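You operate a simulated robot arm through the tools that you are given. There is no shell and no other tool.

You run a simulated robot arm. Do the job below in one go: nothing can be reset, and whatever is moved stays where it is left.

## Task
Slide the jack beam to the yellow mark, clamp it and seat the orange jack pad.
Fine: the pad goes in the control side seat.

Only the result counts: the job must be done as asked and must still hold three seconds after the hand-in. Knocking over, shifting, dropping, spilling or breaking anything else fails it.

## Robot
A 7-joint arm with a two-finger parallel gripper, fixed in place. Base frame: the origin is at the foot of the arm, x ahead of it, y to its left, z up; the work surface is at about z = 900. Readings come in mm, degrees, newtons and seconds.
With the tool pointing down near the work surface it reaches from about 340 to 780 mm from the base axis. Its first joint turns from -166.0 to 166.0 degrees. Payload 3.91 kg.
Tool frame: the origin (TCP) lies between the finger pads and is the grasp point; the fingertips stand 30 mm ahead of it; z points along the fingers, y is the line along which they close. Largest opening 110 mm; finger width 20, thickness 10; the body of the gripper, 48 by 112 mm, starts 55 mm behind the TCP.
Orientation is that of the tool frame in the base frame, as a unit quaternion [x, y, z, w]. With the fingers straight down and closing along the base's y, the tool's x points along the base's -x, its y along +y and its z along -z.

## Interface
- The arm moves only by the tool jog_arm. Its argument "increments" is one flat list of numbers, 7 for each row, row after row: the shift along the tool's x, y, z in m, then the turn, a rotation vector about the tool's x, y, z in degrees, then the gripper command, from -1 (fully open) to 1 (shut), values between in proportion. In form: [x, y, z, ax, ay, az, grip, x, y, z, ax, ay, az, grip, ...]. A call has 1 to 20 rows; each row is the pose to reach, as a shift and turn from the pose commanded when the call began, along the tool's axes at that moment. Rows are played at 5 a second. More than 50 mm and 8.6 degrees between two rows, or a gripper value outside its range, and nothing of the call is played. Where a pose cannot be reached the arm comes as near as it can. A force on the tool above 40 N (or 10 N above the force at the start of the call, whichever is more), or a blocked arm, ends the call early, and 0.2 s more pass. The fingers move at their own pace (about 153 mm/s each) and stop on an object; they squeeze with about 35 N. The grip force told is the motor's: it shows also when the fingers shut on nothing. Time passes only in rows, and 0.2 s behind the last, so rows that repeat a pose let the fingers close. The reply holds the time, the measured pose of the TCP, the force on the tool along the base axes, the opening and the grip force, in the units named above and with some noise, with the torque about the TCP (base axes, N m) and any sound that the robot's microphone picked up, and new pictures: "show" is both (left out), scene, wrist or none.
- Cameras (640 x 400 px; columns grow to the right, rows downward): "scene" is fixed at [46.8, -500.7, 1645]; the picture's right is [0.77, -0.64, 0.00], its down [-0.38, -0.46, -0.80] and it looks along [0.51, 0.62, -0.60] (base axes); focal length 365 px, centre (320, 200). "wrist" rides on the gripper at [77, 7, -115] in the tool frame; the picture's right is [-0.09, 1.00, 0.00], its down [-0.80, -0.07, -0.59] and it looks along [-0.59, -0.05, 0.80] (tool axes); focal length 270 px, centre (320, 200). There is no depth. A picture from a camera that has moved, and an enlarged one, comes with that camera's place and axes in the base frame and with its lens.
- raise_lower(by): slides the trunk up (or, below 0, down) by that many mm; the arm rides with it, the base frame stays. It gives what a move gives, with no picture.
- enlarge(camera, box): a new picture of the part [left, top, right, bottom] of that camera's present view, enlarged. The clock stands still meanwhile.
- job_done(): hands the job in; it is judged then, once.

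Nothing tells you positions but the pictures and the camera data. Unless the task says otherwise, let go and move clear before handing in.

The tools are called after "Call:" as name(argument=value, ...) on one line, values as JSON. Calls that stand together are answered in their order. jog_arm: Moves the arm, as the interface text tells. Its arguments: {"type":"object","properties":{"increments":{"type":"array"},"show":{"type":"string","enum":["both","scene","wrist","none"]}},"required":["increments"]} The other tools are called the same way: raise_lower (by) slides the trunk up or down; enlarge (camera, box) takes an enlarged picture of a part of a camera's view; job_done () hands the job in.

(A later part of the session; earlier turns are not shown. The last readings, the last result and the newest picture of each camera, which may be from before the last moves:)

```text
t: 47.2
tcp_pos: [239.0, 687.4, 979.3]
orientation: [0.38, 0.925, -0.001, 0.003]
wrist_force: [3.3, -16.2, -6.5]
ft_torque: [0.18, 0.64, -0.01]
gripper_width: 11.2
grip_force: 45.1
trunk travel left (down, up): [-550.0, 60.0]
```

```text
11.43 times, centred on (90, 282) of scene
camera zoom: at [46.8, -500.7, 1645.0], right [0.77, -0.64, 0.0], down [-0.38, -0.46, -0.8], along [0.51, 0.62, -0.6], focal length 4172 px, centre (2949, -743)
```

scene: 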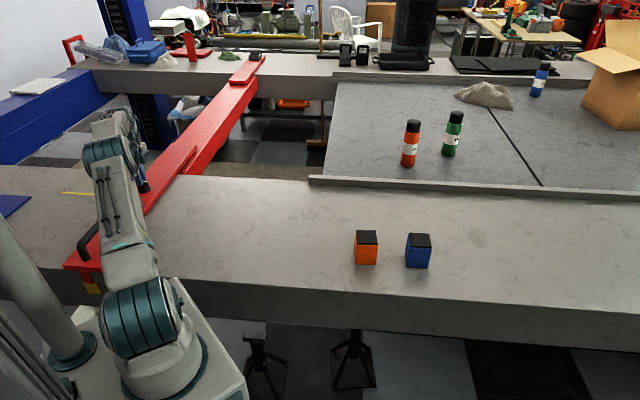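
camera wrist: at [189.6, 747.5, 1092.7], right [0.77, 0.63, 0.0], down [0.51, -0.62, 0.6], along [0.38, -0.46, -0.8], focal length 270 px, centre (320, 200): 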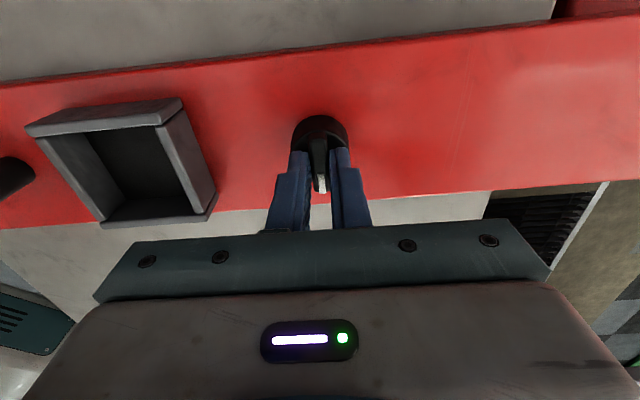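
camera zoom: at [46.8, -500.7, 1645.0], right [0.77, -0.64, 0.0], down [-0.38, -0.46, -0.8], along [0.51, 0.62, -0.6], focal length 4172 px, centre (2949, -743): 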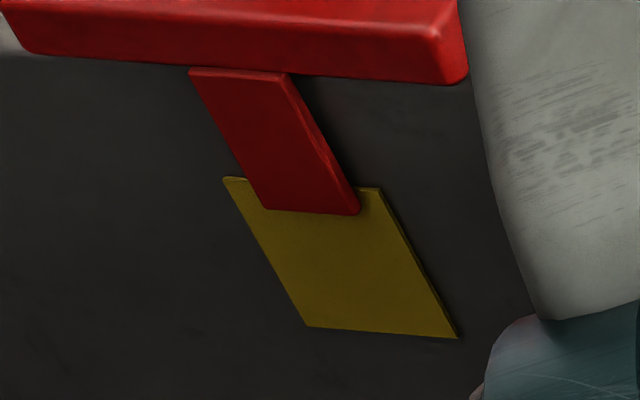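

There was no visible movement under about 14 N, so the clamp holds. I'll give the knob a last snug turn, let go and rise clear.

Call:
jog_arm(increments=[-0.0025, 0, 0, 0, 0, 1, 1, -0.0025, 0, 0, 0, 0, 2, 1, -0.0025, 0, 0, 0, 0, 2, 1, -0.0025, 0, 0, 0, 0, 1, 0.3, -0.0025, 0, 0, 0, 0, 1, 0.3, -0.0025, 0, -0.03, 0, 0, 1, 0.3, -0.0025, 0, -0.07, 0, 0, 1, 0, -0.0025, 0, -0.11, 0, 0, 1, -1, -0.0025, 0, -0.11, 0, 0, 1, -1], show="both")

Call:
enlarge(camera="wrist", box=[240, 30, 400, 150])

Call:
enlarge(camera="scene", box=[70, 265, 110, 300])

```text
t: 49.2
tcp_pos: [238.6, 686.7, 1089.5]
orientation: [0.388, 0.922, 0.0, 0.002]
wrist_force: [0.3, 0.4, -0.2]
ft_torque: [-0.01, 0.0, -0.01]
gripper_width: 110.1
grip_force: 0.0
out of reach, approached as far as the arm can: row 8
trunk travel left (down, up): [-550.0, 60.0]
camera wrist: at [189.6, 747.3, 1202.0], right [0.77, 0.63, 0.0], down [0.51, -0.62, 0.6], along [0.38, -0.46, -0.8], focal length 270 px, centre (320, 200)
```

scene: 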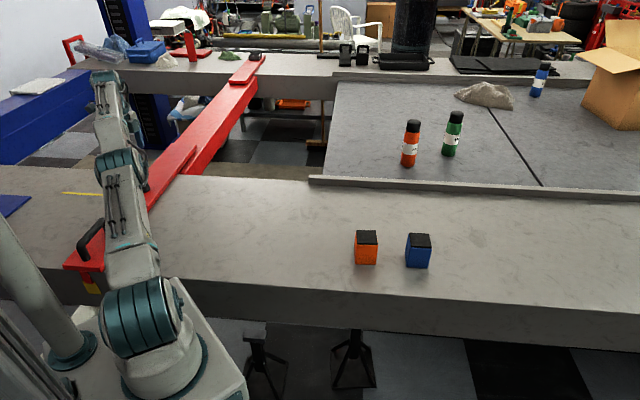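
wrist: 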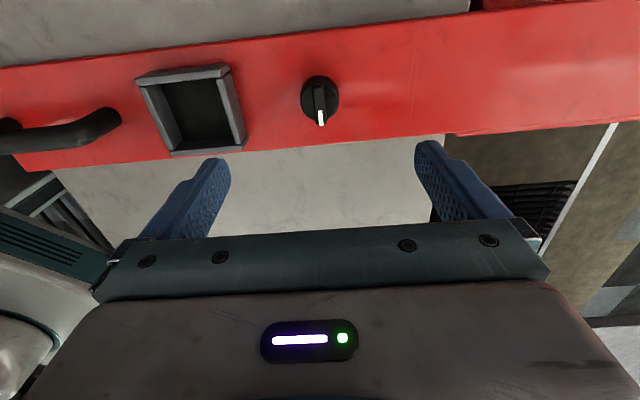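

```text
3.33 times, centred on (320, 90) of wrist
camera zoom: at [189.6, 747.3, 1202.0], right [0.77, 0.63, 0.0], down [0.51, -0.62, 0.6], along [0.38, -0.46, -0.8], focal length 901 px, centre (320, 567)
```

zoom: 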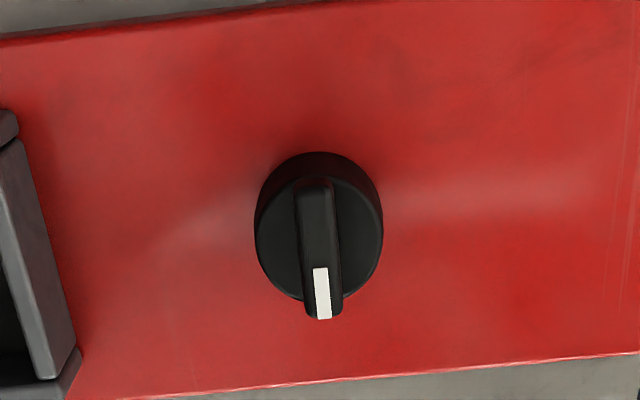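

```text
11.43 times, centred on (90, 282) of scene
camera zoom: at [46.8, -500.7, 1645.0], right [0.77, -0.64, 0.0], down [-0.38, -0.46, -0.8], along [0.51, 0.62, -0.6], focal length 4172 px, centre (2949, -743)
```

zoom: 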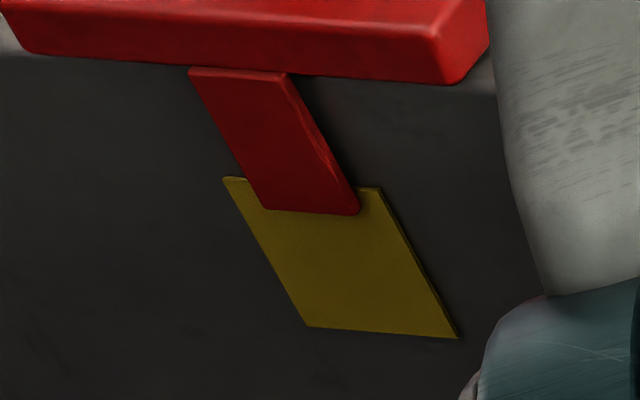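

The knob is back in its clamped position and released. Now I'll look at the tongue and patch from straight in front with the wrist camera, to rule out parallax.

Call:
jog_arm(increments=[-0.0008, -0.0329, 0.0008, 0, 0, -7.55, -1, -0.0015, -0.0658, 0.0017, 0, 0, -15.1, -1, -0.0023, -0.0987, 0.0025, 0, 0, -22.65, -1, -0.0031, -0.1316, 0.0033, 0, 0, -30.2, -1, -0.0038, -0.1645, 0.0042, 0, 0, -37.75, -1, -0.0046, -0.1974, 0.005, 0, 0, -45.3, -1, -0.0054, -0.2302, 0.0058, 0, 0, -52.85, -1, -0.0061, -0.2631, 0.0067, 0, 0, -60.4, -1, -0.0069, -0.296, 0.0075, 0, 0, -67.95, -1, -0.0077, -0.3289, 0.0083, 0, 0, -75.5, -1, -0.0084, -0.3618, 0.0092, 0, 0, -83.05, -1, -0.0092, -0.3947, 0.01, 0, 0, -90.6, -1, -0.0092, -0.3947, 0.01, 0, 0, -90.6, -1], show="both")

```text
t: 52.0
tcp_pos: [-91.3, 670.4, 1147.0]
orientation: [-0.383, 0.924, -0.002, 0.001]
wrist_force: [0.9, 0.3, 0.5]
ft_torque: [-0.01, 0.0, -0.01]
gripper_width: 110.3
grip_force: 0.1
out of reach, approached as far as the arm can: row 1, 2, 3, 4, 5, 6, 7, 8, 9, 10, 11, 12, 13
trunk travel left (down, up): [-550.0, 60.0]
camera wrist: at [-151.5, 621.4, 1262.1], right [-0.64, 0.77, -0.01], down [0.61, 0.52, 0.6], along [0.46, 0.38, -0.8], focal length 270 px, centre (320, 200)
```

scene: 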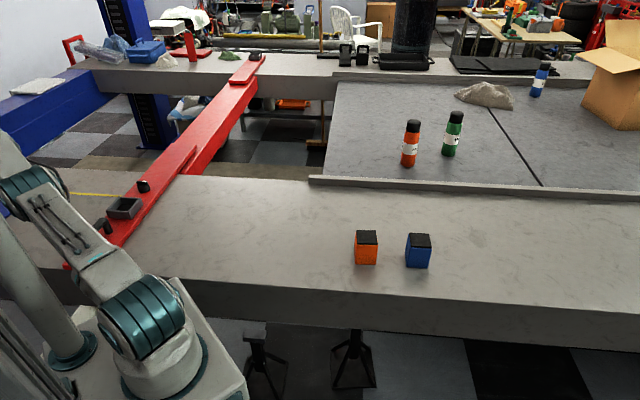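
wrist: 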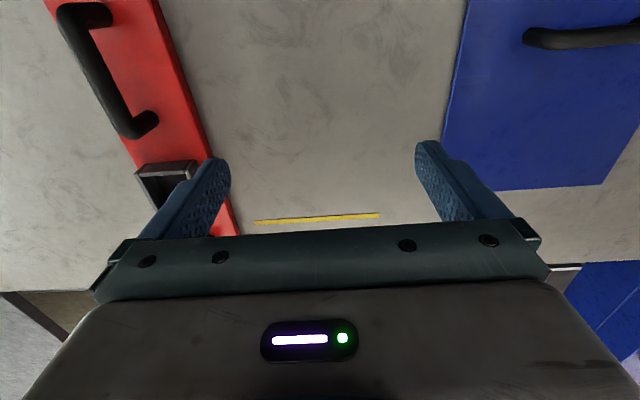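

The arm couldn't follow that path and ended up at (-91, 670, 1147), with no contact. I'll hold still first to see what the commanded pose is now.

Call:
jog_arm(increments=[0, 0, 0, 0, 0, 0, -1], show="scene")

```text
t: 52.4
tcp_pos: [-92.8, 669.2, 1147.0]
orientation: [-0.384, 0.924, -0.002, 0.001]
wrist_force: [-0.2, -0.4, 0.5]
ft_torque: [-0.04, -0.01, -0.02]
gripper_width: 110.3
grip_force: 0.1
trunk travel left (down, up): [-550.0, 60.0]
```

scene: 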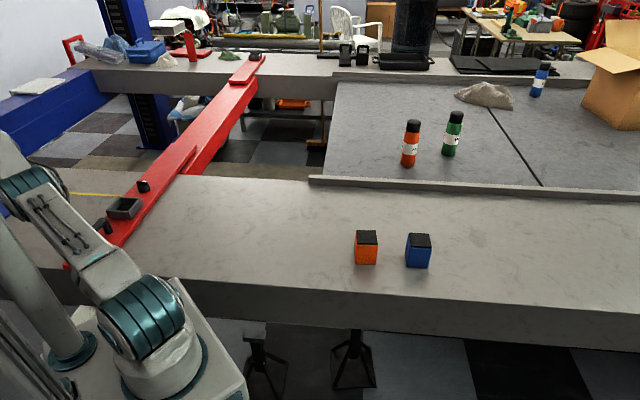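

The commanded pose now seems to be the reached one. I'll try a small step straight inward toward the base axis to see whether the arm moves normally again.

Call:
jog_arm(increments=[0.012, -0.016, 0, 0, 0, 0, -1, 0.024, -0.032, 0, 0, 0, 0, -1, 0.024, -0.032, 0, 0, 0, 0, -1], show="scene")

```text
t: 53.2
tcp_pos: [-95.8, 666.8, 1157.8]
orientation: [-0.383, 0.924, -0.002, 0.002]
wrist_force: [0.2, 0.6, -0.1]
ft_torque: [-0.03, 0.01, -0.02]
gripper_width: 109.9
grip_force: 0.1
out of reach, approached as far as the arm can: row 1, 2, 3
trunk travel left (down, up): [-550.0, 60.0]
```

scene: 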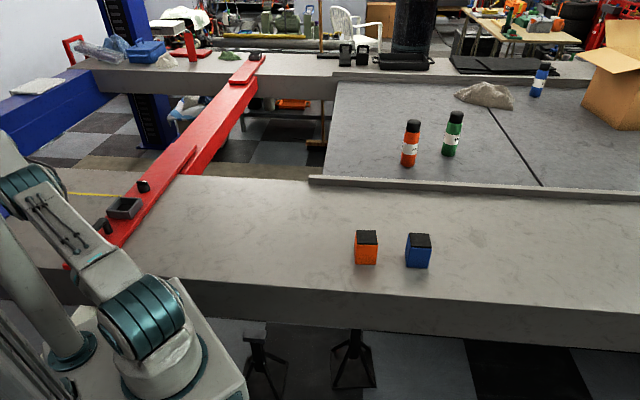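

The arm drifted upward instead of inward, so a joint is probably at its limit in this posture. I'll back out the way it came, toward the knob side and slightly down.

Call:
jog_arm(increments=[-0.02, -0.02, 0.01, 0, 0, 0, -1, -0.04, -0.04, 0.02, 0, 0, 0, -1, -0.06, -0.06, 0.03, 0, 0, 0, -1, -0.06, -0.06, 0.03, 0, 0, 0, -1], show="scene")

```text
t: 54.2
tcp_pos: [-14.7, 687.4, 1136.7]
orientation: [-0.383, 0.924, -0.002, 0.0]
wrist_force: [-0.5, -0.3, 0.8]
ft_torque: [0.03, 0.01, -0.02]
gripper_width: 110.2
grip_force: 0.0
out of reach, approached as far as the arm can: row 1, 2, 3, 4
trunk travel left (down, up): [-550.0, 60.0]
```

scene: 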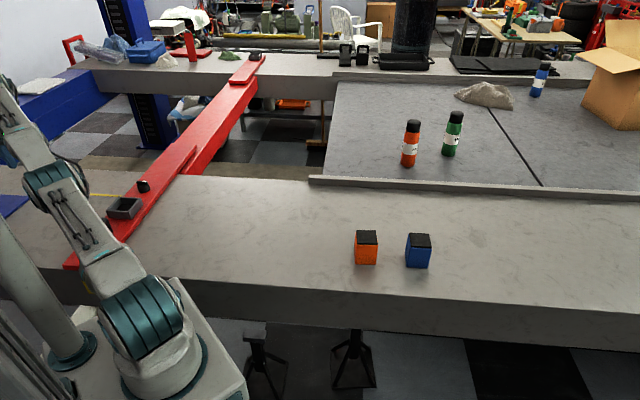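

The limit seems to stop the arm drawing inward in this posture. I'll return over the knob area at a lower height, where the arm moved freely, keeping this yaw.

Call:
jog_arm(increments=[-0.0224, -0.0224, 0.01, 0, 0, 0, -1, -0.0448, -0.0448, 0.02, 0, 0, 0, -1, -0.0672, -0.0672, 0.03, 0, 0, 0, -1, -0.0896, -0.0896, 0.04, 0, 0, 0, -1, -0.1119, -0.1119, 0.05, 0, 0, 0, -1, -0.1343, -0.1343, 0.06, 0, 0, 0, -1, -0.1567, -0.1567, 0.07, 0, 0, 0, -1, -0.1791, -0.1791, 0.08, 0, 0, 0, -1, -0.1791, -0.1791, 0.08, 0, 0, 0, -1], show="both")

```text
t: 56.2
tcp_pos: [240.4, 690.9, 1059.1]
orientation: [-0.384, 0.923, -0.002, 0.001]
wrist_force: [0.5, 0.4, 0.9]
ft_torque: [0.01, 0.0, 0.0]
gripper_width: 110.1
grip_force: 0.2
out of reach, approached as far as the arm can: row 1, 2, 3, 4, 5, 6, 7
trunk travel left (down, up): [-550.0, 60.0]
camera wrist: at [181.3, 641.5, 1172.9], right [-0.64, 0.77, 0.0], down [0.61, 0.52, 0.6], along [0.46, 0.38, -0.8], focal length 270 px, centre (320, 200)
```

scene: 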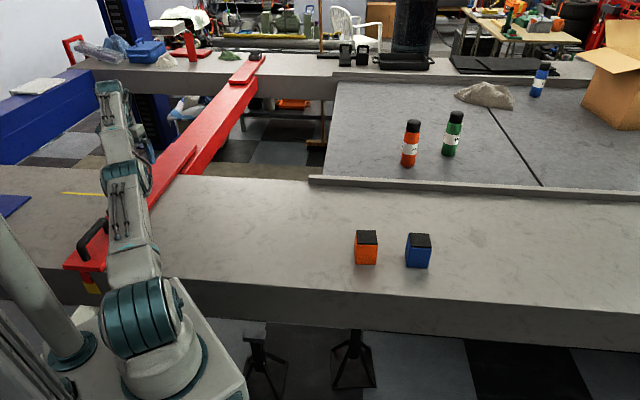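
wrist: 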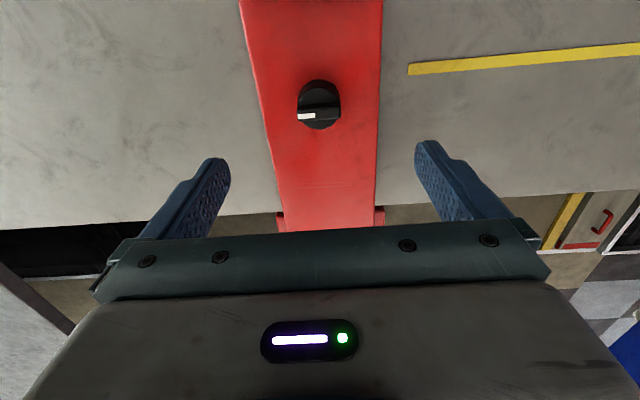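

The last rows reached their target again, so the arm is moving freely here. I'll draw inward along the beam in small steps at a lower height, above the knob, seat and handle.

Call:
jog_arm(increments=[0.01, 0, 0.01, 0, 0, 0, -1, 0.03, 0, 0.02, 0, 0, 0, -1, 0.055, 0, 0.025, 0, 0, 0, -1, 0.08, 0, 0.025, 0, 0, 0, -1], show="scene")

```text
t: 57.2
tcp_pos: [195.6, 701.6, 1048.2]
orientation: [-0.383, 0.924, -0.003, 0.001]
wrist_force: [-0.8, -0.7, -1.0]
ft_torque: [0.0, -0.04, -0.02]
gripper_width: 109.9
grip_force: 0.1
out of reach, approached as far as the arm can: row 1, 2, 3, 4
trunk travel left (down, up): [-550.0, 60.0]
```

scene: 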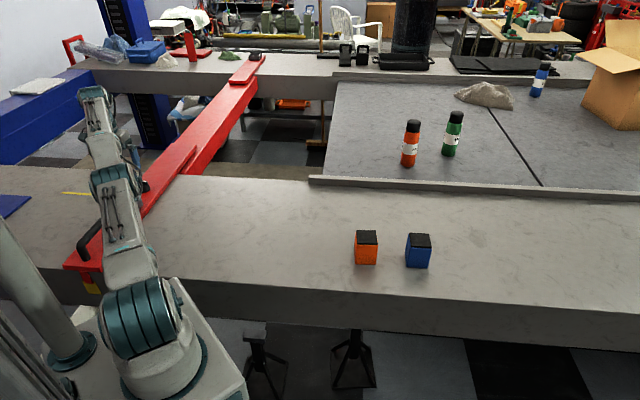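

The arm has gone fully straight, which locks it against moving inward. Moving down and slightly outward should bend the elbow again; after that I'll pull inward, low but still above the knob.

Call:
jog_arm(increments=[-0.004, 0.002, 0.012, 0, 0, 0, -1, -0.008, 0.004, 0.024, 0, 0, 0, -1, -0.01, 0.006, 0.036, 0, 0, 0, -1, -0.008, 0.006, 0.045, 0, 0, 0, -1, -0.004, 0.003, 0.048, 0, 0, 0, -1, 0.0, 0.0, 0.048, 0, 0, 0, -1], show="scene")

```text
t: 58.6
tcp_pos: [197.1, 702.9, 998.8]
orientation: [-0.384, 0.923, -0.001, 0.002]
wrist_force: [0.5, 0.4, 0.0]
ft_torque: [0.0, -0.01, -0.01]
gripper_width: 110.1
grip_force: 0.0
trunk travel left (down, up): [-550.0, 60.0]
```

scene: 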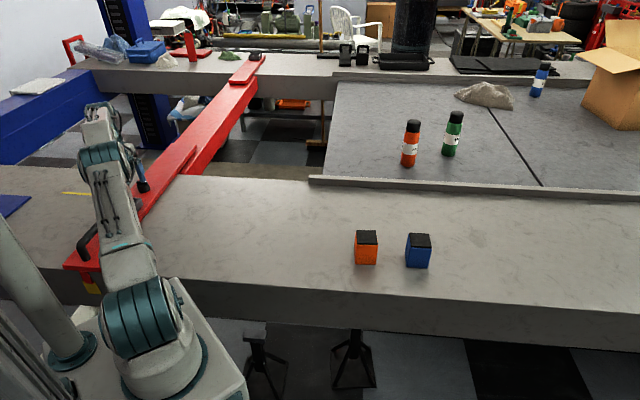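

The elbow is bent again and nothing was flagged. I'll now move inward and away from the knob, rising gradually.

Call:
jog_arm(increments=[0.02, 0.015, -0.003, 0, 0, 0, -1, 0.04, 0.03, -0.006, 0, 0, 0, -1, 0.06, 0.045, -0.01, 0, 0, 0, -1, 0.09, 0.045, -0.02, 0, 0, 0, -1, 0.12, 0.045, -0.03, 0, 0, 0, -1, 0.16, 0.04, -0.045, 0, 0, 0, -1], show="scene")

```text
t: 60.0
tcp_pos: [56.2, 618.3, 1046.0]
orientation: [-0.384, 0.923, 0.0, 0.002]
wrist_force: [-0.1, 0.5, -0.3]
ft_torque: [0.02, -0.01, 0.0]
gripper_width: 109.8
grip_force: 0.2
trunk travel left (down, up): [-550.0, 60.0]
```

scene: 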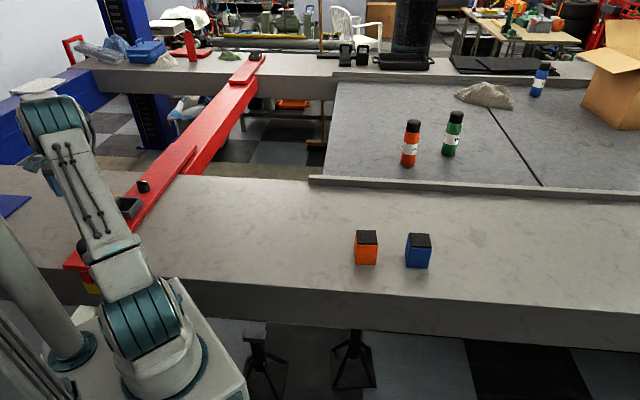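

The arm is moving normally. I'll continue to the viewing spot just in front of the beam's near end.

Call:
jog_arm(increments=[0.0345, -0.013, -0.005, 0, 0, 0, -1, 0.069, -0.026, -0.01, 0, 0, 0, -1, 0.1035, -0.039, -0.015, 0, 0, 0, -1, 0.138, -0.052, -0.02, 0, 0, 0, -1, 0.1725, -0.065, -0.024, 0, 0, 0, -1, 0.207, -0.077, -0.024, 0, 0, 0, -1, 0.207, -0.077, -0.024, 0, 0, 0, -1], show="both")

Call:
enlarge(camera="wrist", box=[260, 40, 380, 130])

```text
t: 61.6
tcp_pos: [-35.4, 417.2, 1067.2]
orientation: [-0.382, 0.924, -0.003, 0.003]
wrist_force: [-0.7, 0.6, 0.1]
ft_torque: [-0.01, -0.01, 0.03]
gripper_width: 110.0
grip_force: 0.1
trunk travel left (down, up): [-550.0, 60.0]
camera wrist: at [-95.1, 368.1, 1181.8], right [-0.64, 0.77, 0.0], down [0.61, 0.52, 0.6], along [0.46, 0.38, -0.8], focal length 270 px, centre (320, 200)
```

scene: 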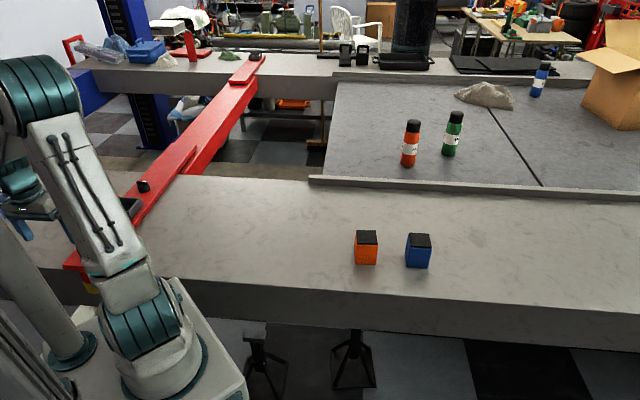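
wrist: 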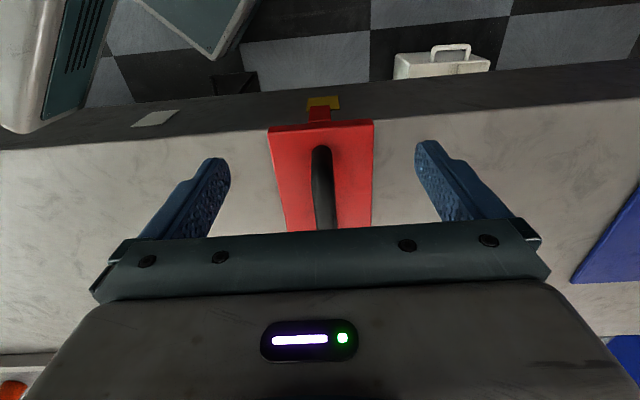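

```text
4.44 times, centred on (320, 85) of wrist
camera zoom: at [-95.1, 368.1, 1181.8], right [-0.64, 0.77, 0.0], down [0.61, 0.52, 0.6], along [0.46, 0.38, -0.8], focal length 1201 px, centre (320, 711)
```

zoom: 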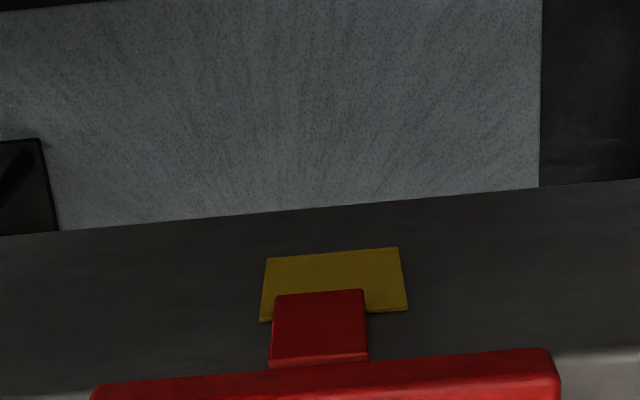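

This view shows both clearly. The front face also has a grey mark further along, so the yellow patch is certainly the mark meant. I'll zoom in to measure how well the tongue is centred.

Call:
enlarge(camera="wrist", box=[295, 85, 351, 120])

Call:
enlarge(camera="wrist", box=[100, 80, 380, 220])

```text
11.43 times, centred on (323, 102) of wrist
camera zoom: at [-95.1, 368.1, 1181.8], right [-0.64, 0.77, 0.0], down [0.61, 0.52, 0.6], along [0.46, 0.38, -0.8], focal length 3089 px, centre (286, 1314)
```

zoom: 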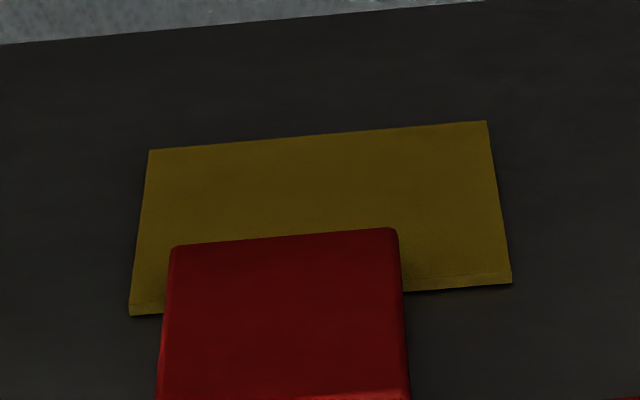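

```text
2.29 times, centred on (240, 150) of wrist
camera zoom: at [-95.1, 368.1, 1181.8], right [-0.64, 0.77, 0.0], down [0.61, 0.52, 0.6], along [0.46, 0.38, -0.8], focal length 618 px, centre (503, 314)
```

zoom: 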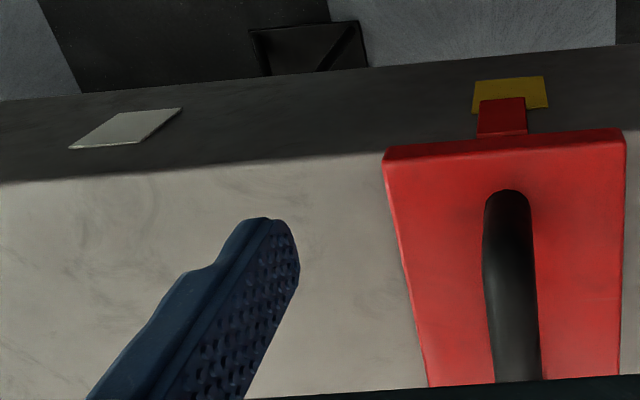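

The tongue lies fully on the patch but is 3.5 mm off centre, to the right. I'll correct that: back over the knob at a moderate height, staying away from the straight-arm posture.

Call:
jog_arm(increments=[-0.032, -0.0003, 0, 0, 0, 7.5, 0, -0.0641, -0.0007, 0, 0, 0, 15, 0, -0.0961, -0.001, 0.005, 0, 0, 22.5, 0, -0.1282, -0.0013, 0.01, 0, 0, 30, 0, -0.1602, -0.0017, 0.015, 0, 0, 37.5, 0, -0.1922, -0.002, 0.02, 0, 0, 45, 0, -0.2243, -0.0023, 0.027, 0, 0, 52.5, 0, -0.2563, -0.0027, 0.034, 0, 0, 60, 0, -0.2884, -0.003, 0.04, 0, 0, 67.5, 0, -0.3204, -0.0033, 0.046, 0, 0, 75, 0, -0.3525, -0.0037, 0.052, 0, 0, 82.5, 0, -0.3845, -0.004, 0.055, 0, 0, 90, 0, -0.3845, -0.004, 0.055, 0, 0, 90, 0], show="both")

Call:
enlarge(camera="wrist", box=[240, 80, 400, 230])

```text
t: 64.4
tcp_pos: [240.9, 686.7, 1013.4]
orientation: [0.382, 0.924, 0.0, 0.003]
wrist_force: [0.2, 0.2, -0.5]
ft_torque: [0.0, -0.01, -0.01]
gripper_width: 54.9
grip_force: 0.0
trunk travel left (down, up): [-550.0, 60.0]
camera wrist: at [189.4, 747.3, 1128.1], right [0.77, 0.64, 0.0], down [0.51, -0.62, 0.6], along [0.38, -0.46, -0.8], focal length 270 px, centre (320, 200)
```

scene: 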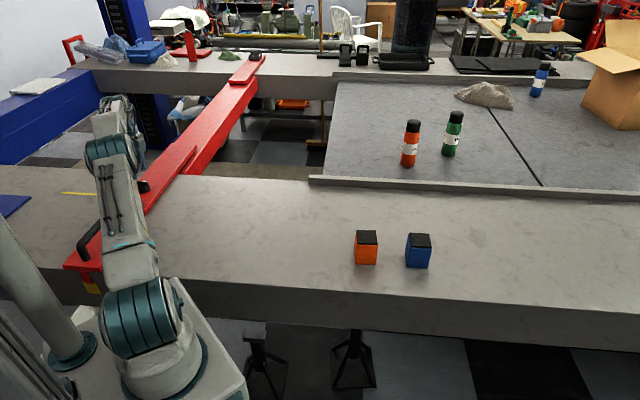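
wrist: 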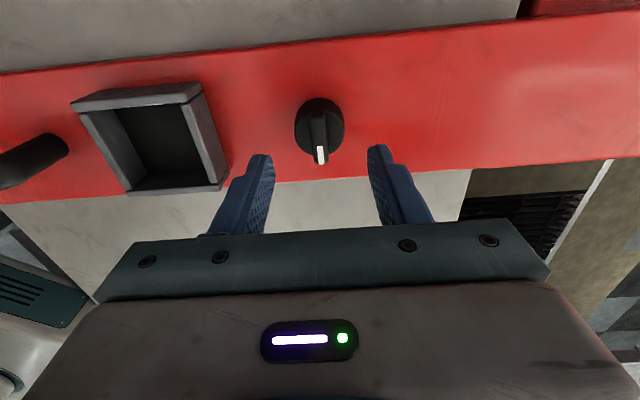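

```text
2.67 times, centred on (320, 155) of wrist
camera zoom: at [189.4, 747.3, 1128.1], right [0.77, 0.64, 0.0], down [0.51, -0.62, 0.6], along [0.38, -0.46, -0.8], focal length 721 px, centre (320, 320)
```

zoom: 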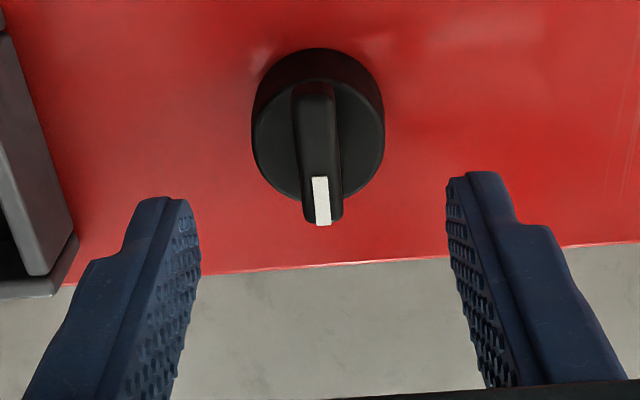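

The knob is centred between the fingers. I'll go down to the bar and close.

Call:
jog_arm(increments=[0.0006, -0.001, 0.012, 0, 0, 0, 0.2, 0.0006, -0.001, 0.024, 0, 0, 0, 0.2, 0.0006, -0.001, 0.0335, 0, 0, 0, 0.2, 0.0006, -0.001, 0.0335, 0, 0, 0, 0.2, 0.0006, -0.001, 0.0335, 0, 0, 0, 1, 0.0006, -0.001, 0.0335, 0, 0, 0, 1, 0.0006, -0.001, 0.0335, 0, 0, 0, 1], show="wrist")

```text
t: 66.0
tcp_pos: [238.4, 686.7, 980.8]
orientation: [0.382, 0.924, 0.001, 0.002]
wrist_force: [4.2, 6.9, 1.7]
ft_torque: [0.19, -0.11, 0.0]
gripper_width: 11.0
grip_force: 45.0
trunk travel left (down, up): [-550.0, 60.0]
camera wrist: at [188.6, 747.3, 1094.0], right [0.77, 0.64, 0.0], down [0.51, -0.62, 0.6], along [0.39, -0.46, -0.8], focal length 270 px, centre (320, 200)
```

wrist: 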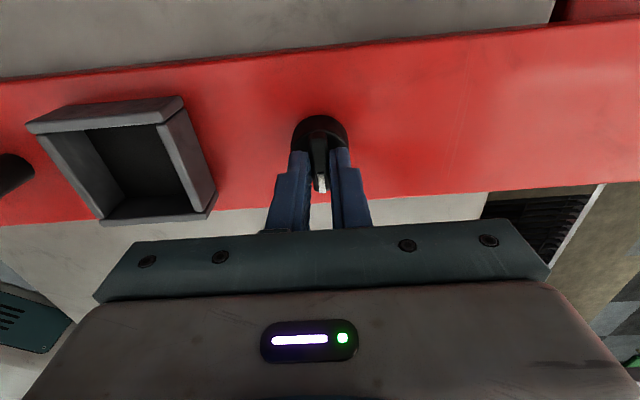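

The bar is gripped. I'll turn it counter-clockwise a quarter turn to release.

Call:
jog_arm(increments=[0, 0.0007, 0, 0, 0, -6, 1, 0, 0.0007, 0, 0, 0, -12, 1, 0, 0.0007, 0, 0, 0, -18, 1, 0, 0.0007, 0, 0, 0, -24, 1, 0, 0.0007, 0, 0, 0, -30, 1, 0, 0.0007, 0, 0, 0, -36, 1, 0, 0.0007, 0, 0, 0, -42, 1, 0, 0.0007, 0, 0, 0, -48, 1, 0, 0.0007, 0, 0, 0, -54, 1, 0, 0.0007, 0, 0, 0, -60, 1, 0, 0.0007, 0, 0, 0, -66, 1, 0, 0.0007, 0, 0, 0, -72, 1, 0, 0.0007, 0, 0, 0, -78, 1, 0, 0.0007, 0, 0, 0, -84, 1, 0, 0.0007, 0, 0, 0, -89, 1], show="wrist")

Call:
enlarge(camera="scene", box=[70, 265, 110, 300])

```text
t: 69.2
tcp_pos: [239.1, 687.1, 979.7]
orientation: [-0.376, 0.926, -0.002, 0.0]
wrist_force: [-1.3, -6.0, -6.9]
ft_torque: [0.74, -0.73, -0.02]
gripper_width: 11.1
grip_force: 44.5
trunk travel left (down, up): [-550.0, 60.0]
camera wrist: at [178.3, 638.8, 1094.3], right [-0.63, 0.78, 0.0], down [0.62, 0.51, 0.6], along [0.46, 0.37, -0.8], focal length 270 px, centre (320, 200)
```

wrist: 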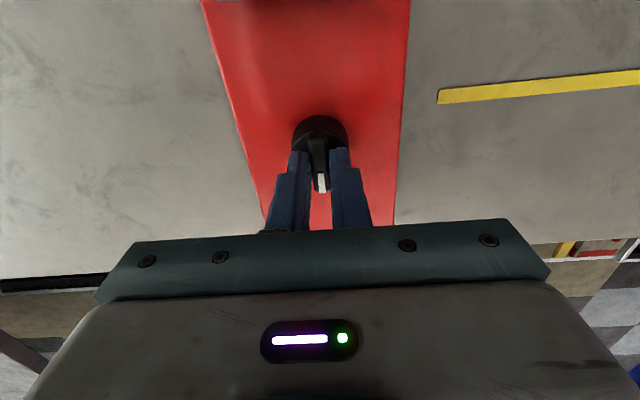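

```text
11.43 times, centred on (90, 282) of scene
camera zoom: at [46.8, -500.7, 1645.0], right [0.77, -0.64, 0.0], down [-0.38, -0.46, -0.8], along [0.51, 0.62, -0.6], focal length 4172 px, centre (2949, -743)
```

zoom: 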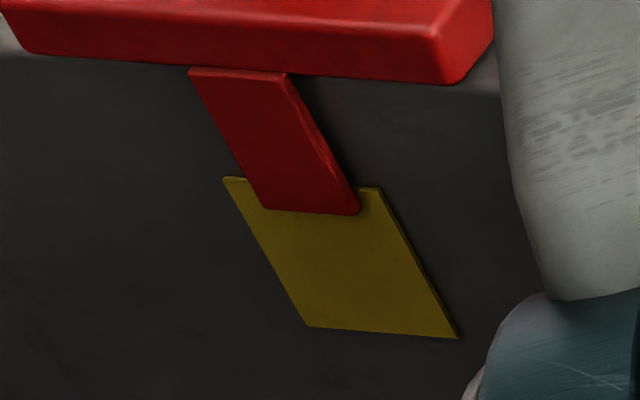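

It is released and the tongue is unmoved. I'll nudge the beam about 3.5–4 mm left and check the picture.

Call:
jog_arm(increments=[0, 0.001, 0, 0, 0, 0, 1, 0, 0.002, 0, 0, 0, 0, 1, 0, 0.003, 0, 0, 0, 0, 1, 0.0001, 0.004, 0, 0, 0, 0, 1, 0.0001, 0.004, 0, 0, 0, 0, 1], show="none")

Call:
enlarge(camera="scene", box=[70, 265, 110, 300])

```text
t: 70.4
tcp_pos: [236.7, 691.1, 980.1]
orientation: [-0.375, 0.927, -0.003, 0.001]
wrist_force: [-0.3, -6.5, -6.5]
ft_torque: [-0.39, 0.37, -0.02]
gripper_width: 11.0
grip_force: 45.0
trunk travel left (down, up): [-550.0, 60.0]
```

```text
11.43 times, centred on (90, 282) of scene
camera zoom: at [46.8, -500.7, 1645.0], right [0.77, -0.64, 0.0], down [-0.38, -0.46, -0.8], along [0.51, 0.62, -0.6], focal length 4172 px, centre (2949, -743)
```

zoom: 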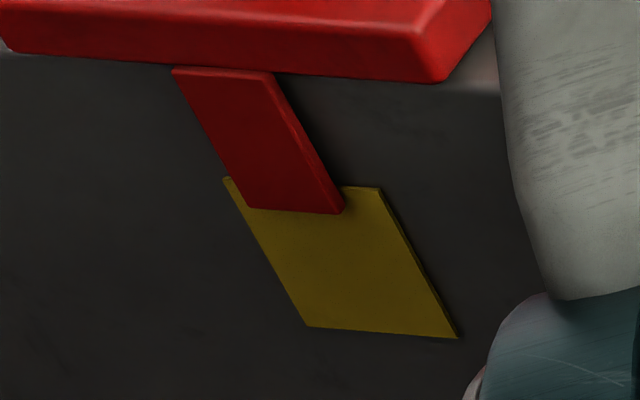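

It moved 4.0 mm, so the tongue is now centred to within about half a millimetre. I'll regrip lined up with the knob's axis, then clamp clockwise.

Call:
jog_arm(increments=[0, 0, 0, 0, 0, 0, 0.6, 0, 0, 0, 0, 0, 0, 0.6, 0.0013, 0, 0, 0, 0, 0, 0.6, 0.0013, 0, 0, 0, 0, 0, 0.6, 0.0013, 0, 0, 0, 0, 0, 1, 0.0013, 0, 0, 0, 0, 0, 1, 0.0013, 0, 0, 0, 0, 0, 1], show="none")

Call:
enlarge(camera="scene", box=[70, 265, 110, 300])

```text
t: 72.0
tcp_pos: [235.3, 688.8, 980.1]
orientation: [-0.375, 0.927, -0.001, 0.002]
wrist_force: [0.1, 0.6, 1.0]
ft_torque: [-0.12, 0.24, -0.01]
gripper_width: 10.5
grip_force: 44.6
trunk travel left (down, up): [-550.0, 60.0]
```

```text
11.43 times, centred on (90, 282) of scene
camera zoom: at [46.8, -500.7, 1645.0], right [0.77, -0.64, 0.0], down [-0.38, -0.46, -0.8], along [0.51, 0.62, -0.6], focal length 4172 px, centre (2949, -743)
```

zoom: 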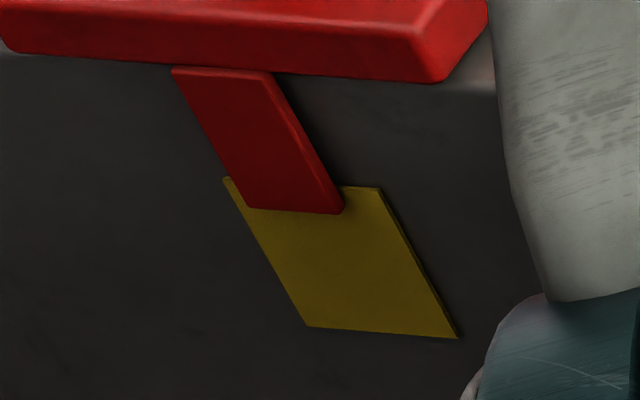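

Position held. Turning the knob clockwise to clamp.

Call:
jog_arm(increments=[0, 0, 0, 0, 0, 6, 1, 0, 0, 0, 0, 0, 12, 1, 0, 0, 0, 0, 0, 18, 1, 0, 0, 0, 0, 0, 24, 1, 0, 0, 0, 0, 0, 30, 1, 0, 0, 0, 0, 0, 36, 1, 0, 0, 0, 0, 0, 42, 1, 0, 0, 0, 0, 0, 48, 1, 0, 0, 0, 0, 0, 54, 1, 0, 0, 0, 0, 0, 60, 1, 0, 0, 0, 0, 0, 66, 1, 0, 0, 0, 0, 0, 72, 1, 0, 0, 0, 0, 0, 78, 1, 0, 0, 0, 0, 0, 84, 1, 0, 0, 0, 0, 0, 88, 1, 0, 0, 0, 0, 0, 90.5, 1, 0, 0, 0, 0, 0, 90.5, 1], show="wrist")

Call:
enlarge(camera="scene", box=[70, 265, 110, 300])

```text
t: 75.6
tcp_pos: [236.5, 690.3, 979.6]
orientation: [0.395, 0.919, 0.0, 0.004]
wrist_force: [8.6, 16.8, 10.0]
ft_torque: [-0.16, -0.58, 1.04]
gripper_width: 10.6
grip_force: 45.1
trunk travel left (down, up): [-550.0, 60.0]
camera wrist: at [187.3, 751.2, 1094.5], right [0.78, 0.62, 0.0], down [0.5, -0.63, 0.6], along [0.37, -0.47, -0.8], focal length 270 px, centre (320, 200)
```

wrist: 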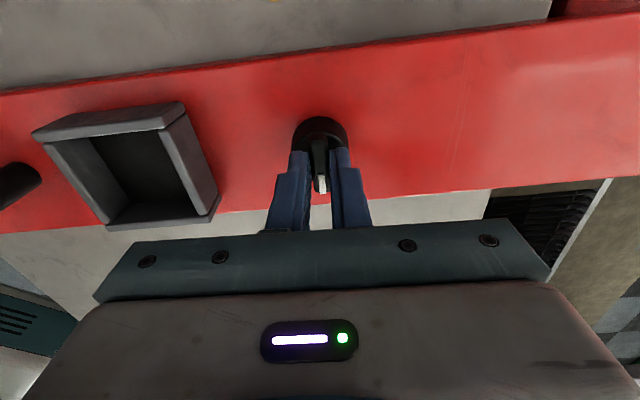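

```text
11.43 times, centred on (90, 282) of scene
camera zoom: at [46.8, -500.7, 1645.0], right [0.77, -0.64, 0.0], down [-0.38, -0.46, -0.8], along [0.51, 0.62, -0.6], focal length 4172 px, centre (2949, -743)
```

zoom: 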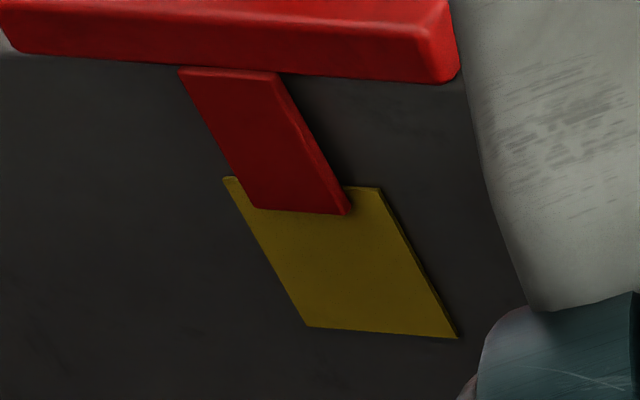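

The knob is hard against its stop at 1.04 Nm. The beam settled back about 1.8 mm while clamping, leaving the tongue about 1.3 mm from centre, well inside the mark. I'll release, rise a little and draw inward without stretching the arm.

Call:
jog_arm(increments=[0, 0, 0, 0, 0, -1.5, 1, 0, 0, 0, 0, 0, -1.5, 0.4, 0, 0, 0, 0, 0, -1.5, 0.2, 0, 0, -0.015, 0, 0, -1.5, 0.2, 0, 0, -0.033, 0, 0, -1.5, 0.2, 0, -0.03, -0.037, 0, 0, -1.5, 0.2, 0, -0.07, -0.045, 0, 0, -1.5, 0, 0, -0.11, -0.055, 0, 0, -1.5, 0, 0, -0.15, -0.07, 0, 0, -1.5, 0, 0, -0.19, -0.085, 0, 0, -1.5, 0, 0, -0.23, -0.1, 0, 0, -1.5, 0, 0, -0.23, -0.1, 0, 0, -1.5, 0], show="both")

Call:
enlarge(camera="scene", box=[70, 265, 110, 300])

Call:
enlarge(camera="scene", box=[90, 160, 170, 220])

```text
t: 78.2
tcp_pos: [68.4, 532.0, 1081.3]
orientation: [0.382, 0.924, 0.0, 0.003]
wrist_force: [0.2, 0.3, 0.1]
ft_torque: [-0.03, 0.0, 0.02]
gripper_width: 55.1
grip_force: 0.1
trunk travel left (down, up): [-550.0, 60.0]
camera wrist: at [18.5, 591.2, 1194.7], right [0.77, 0.64, 0.0], down [0.51, -0.61, 0.6], along [0.39, -0.46, -0.8], focal length 270 px, centre (320, 200)
```

scene: 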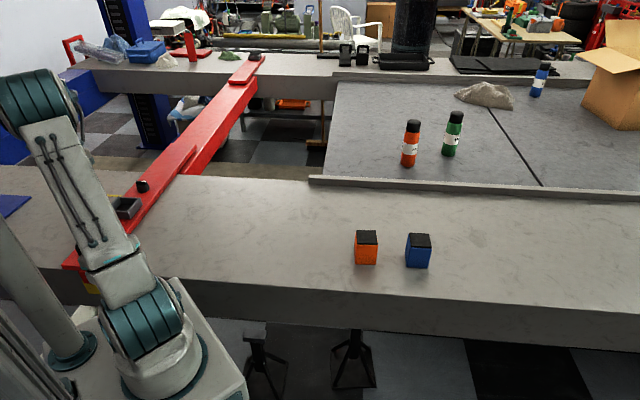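
wrist: 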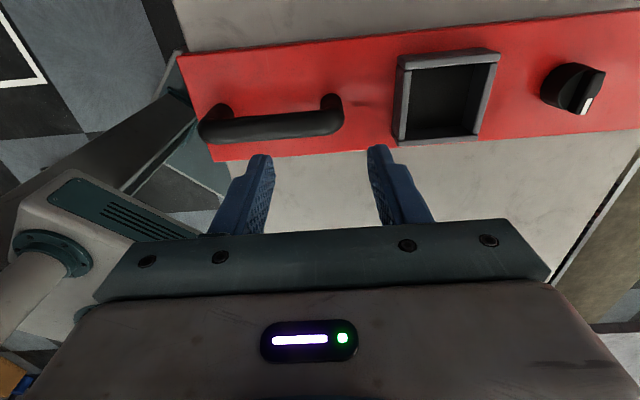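

```text
11.43 times, centred on (90, 282) of scene
camera zoom: at [46.8, -500.7, 1645.0], right [0.77, -0.64, 0.0], down [-0.38, -0.46, -0.8], along [0.51, 0.62, -0.6], focal length 4172 px, centre (2949, -743)
```

zoom: 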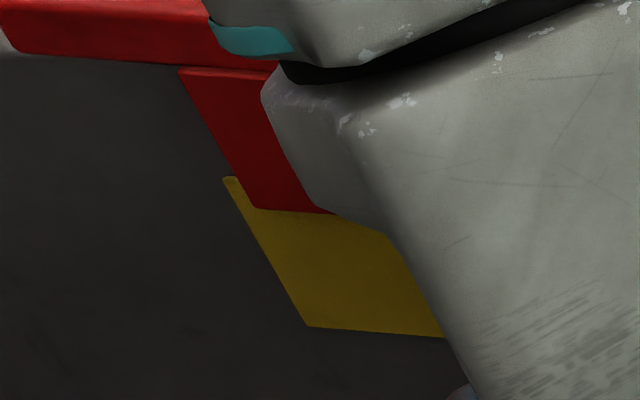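

```text
6.67 times, centred on (130, 190) of scene
camera zoom: at [46.8, -500.7, 1645.0], right [0.77, -0.64, 0.0], down [-0.38, -0.46, -0.8], along [0.51, 0.62, -0.6], focal length 2434 px, centre (1587, 267)
```

zoom: 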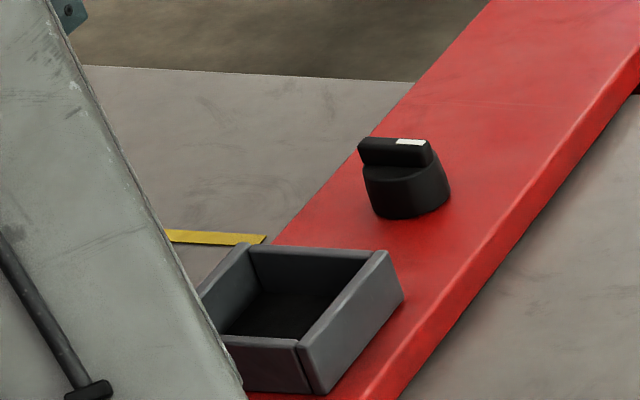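

The knob points to the clamped side, and the tongue is on the patch. Now I'll look straight at the near seat to measure its opening and position.

Call:
jog_arm(increments=[0, 0.031, 0.007, 0, 0, 0, -1, 0.001, 0.062, 0.014, 0, 0, 0, -1, 0.002, 0.093, 0.021, 0, 0, 0, -1, 0.002, 0.093, 0.021, 0, 0, 0, -1], show="wrist")

Call:
enlarge(camera="wrist", box=[240, 60, 400, 200])

```text
t: 79.2
tcp_pos: [131.9, 599.9, 1058.9]
orientation: [0.382, 0.924, 0.0, 0.003]
wrist_force: [-0.6, 0.7, 0.3]
ft_torque: [-0.02, 0.04, 0.03]
gripper_width: 109.8
grip_force: 0.0
trunk travel left (down, up): [-550.0, 60.0]
camera wrist: at [82.4, 659.0, 1173.0], right [0.77, 0.64, 0.0], down [0.51, -0.61, 0.6], along [0.39, -0.46, -0.8], focal length 270 px, centre (320, 200)
```

wrist: 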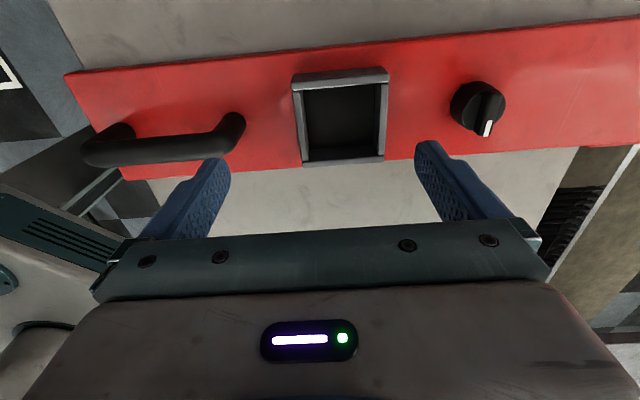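

```text
2.86 times, centred on (320, 130) of wrist
camera zoom: at [82.4, 659.0, 1173.0], right [0.77, 0.64, 0.0], down [0.51, -0.61, 0.6], along [0.39, -0.46, -0.8], focal length 772 px, centre (320, 400)
```

zoom: 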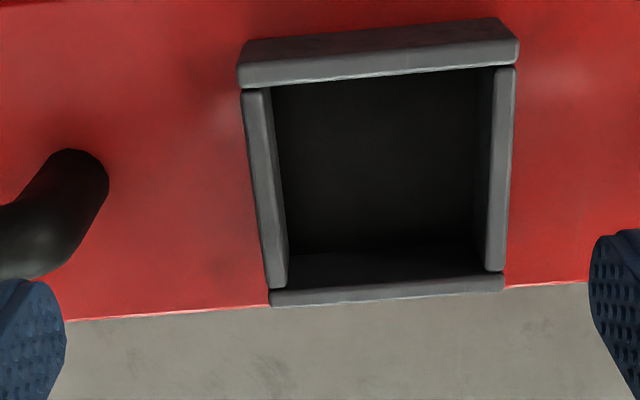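

The seat opening is about 61 × 61 mm, centred near s=536, p=320. I'll zoom on the knob in the same view, since I know its true position and can use it to calibrate.

Call:
enlarge(camera="wrist", box=[430, 60, 530, 150])

Call:
enlarge(camera="wrist", box=[60, 60, 260, 190])

Call:
enlarge(camera="scene", box=[80, 150, 180, 230])

```text
4.44 times, centred on (480, 105) of wrist
camera zoom: at [82.4, 659.0, 1173.0], right [0.77, 0.64, 0.0], down [0.51, -0.61, 0.6], along [0.39, -0.46, -0.8], focal length 1201 px, centre (-391, 622)
```

zoom: 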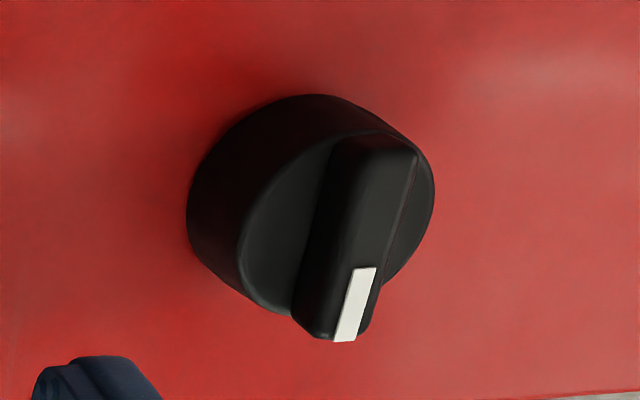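

```text
3.08 times, centred on (160, 125) of wrist
camera zoom: at [82.4, 659.0, 1173.0], right [0.77, 0.64, 0.0], down [0.51, -0.61, 0.6], along [0.39, -0.46, -0.8], focal length 832 px, centre (812, 431)
```

zoom: 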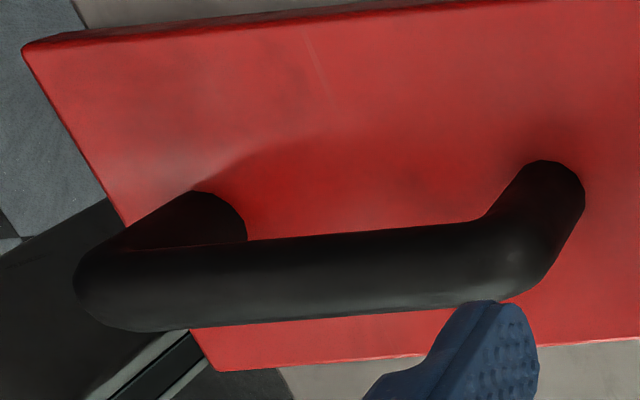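

```text
5.00 times, centred on (130, 190) of scene
camera zoom: at [46.8, -500.7, 1645.0], right [0.77, -0.64, 0.0], down [-0.38, -0.46, -0.8], along [0.51, 0.62, -0.6], focal length 1825 px, centre (1270, 250)
```

zoom: 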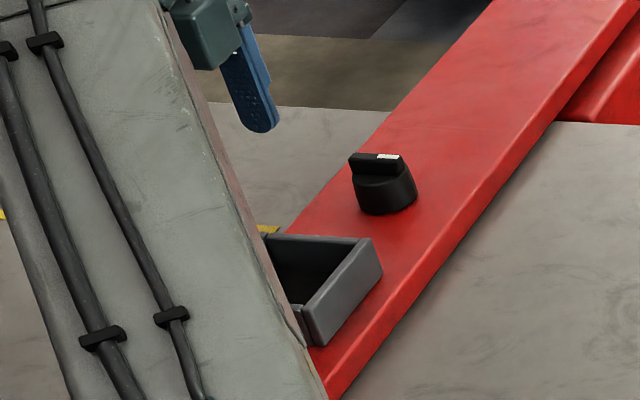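

The calibration agrees within 1–2 mm, so the seat centre is at about s=536.5, p=319.5. Now I'll cross over to the orange pad, near (620, -18), at a safe height, with the yaw matched to the pad's edges.

Call:
jog_arm(increments=[-0.0433, -0.0055, -0.008, 0, 0, -5.19, -1, -0.0866, -0.0109, -0.016, 0, 0, -10.39, -1, -0.13, -0.0164, -0.024, 0, 0, -15.58, -1, -0.1733, -0.0218, -0.032, 0, 0, -20.78, -1, -0.2166, -0.0273, -0.04, 0, 0, -25.97, -1, -0.2599, -0.0327, -0.047, 0, 0, -31.17, -1, -0.3033, -0.0382, -0.054, 0, 0, -36.36, -1, -0.3466, -0.0436, -0.06, 0, 0, -41.56, -1, -0.3899, -0.0491, -0.066, 0, 0, -46.75, -1, -0.4332, -0.0545, -0.071, 0, 0, -51.94, -1, -0.4765, -0.06, -0.071, 0, 0, -57.14, -1, -0.5199, -0.0654, -0.071, 0, 0, -62.33, -1, -0.5632, -0.0709, -0.071, 0, 0, -67.53, -1, -0.6065, -0.0763, -0.071, 0, 0, -72.72, -1, -0.6498, -0.0818, -0.071, 0, 0, -77.92, -1, -0.6932, -0.0872, -0.071, 0, 0, -83.11, -1, -0.7365, -0.0927, -0.071, 0, 0, -88.31, -1, -0.7798, -0.0981, -0.071, 0, 0, -93.5, -1, -0.7798, -0.0981, -0.071, 0, 0, -93.5, -1], show="both")

```text
t: 83.2
tcp_pos: [613.5, -22.8, 1132.7]
orientation: [-0.412, 0.911, -0.001, 0.001]
wrist_force: [-0.1, -0.2, -0.7]
ft_torque: [-0.01, 0.0, 0.02]
gripper_width: 110.0
grip_force: 0.1
trunk travel left (down, up): [-550.0, 60.0]
camera wrist: at [557.4, -75.4, 1248.2], right [-0.69, 0.72, 0.0], down [0.58, 0.56, 0.6], along [0.43, 0.41, -0.8], focal length 270 px, centre (320, 200)
```

scene: 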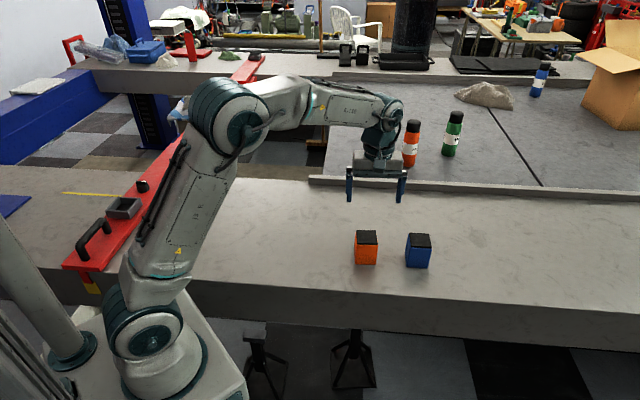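
wrist: 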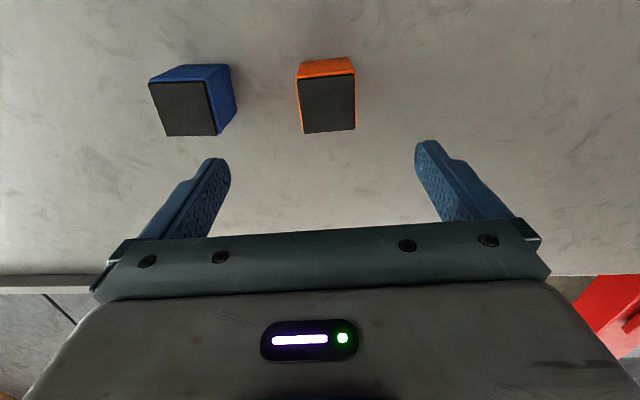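

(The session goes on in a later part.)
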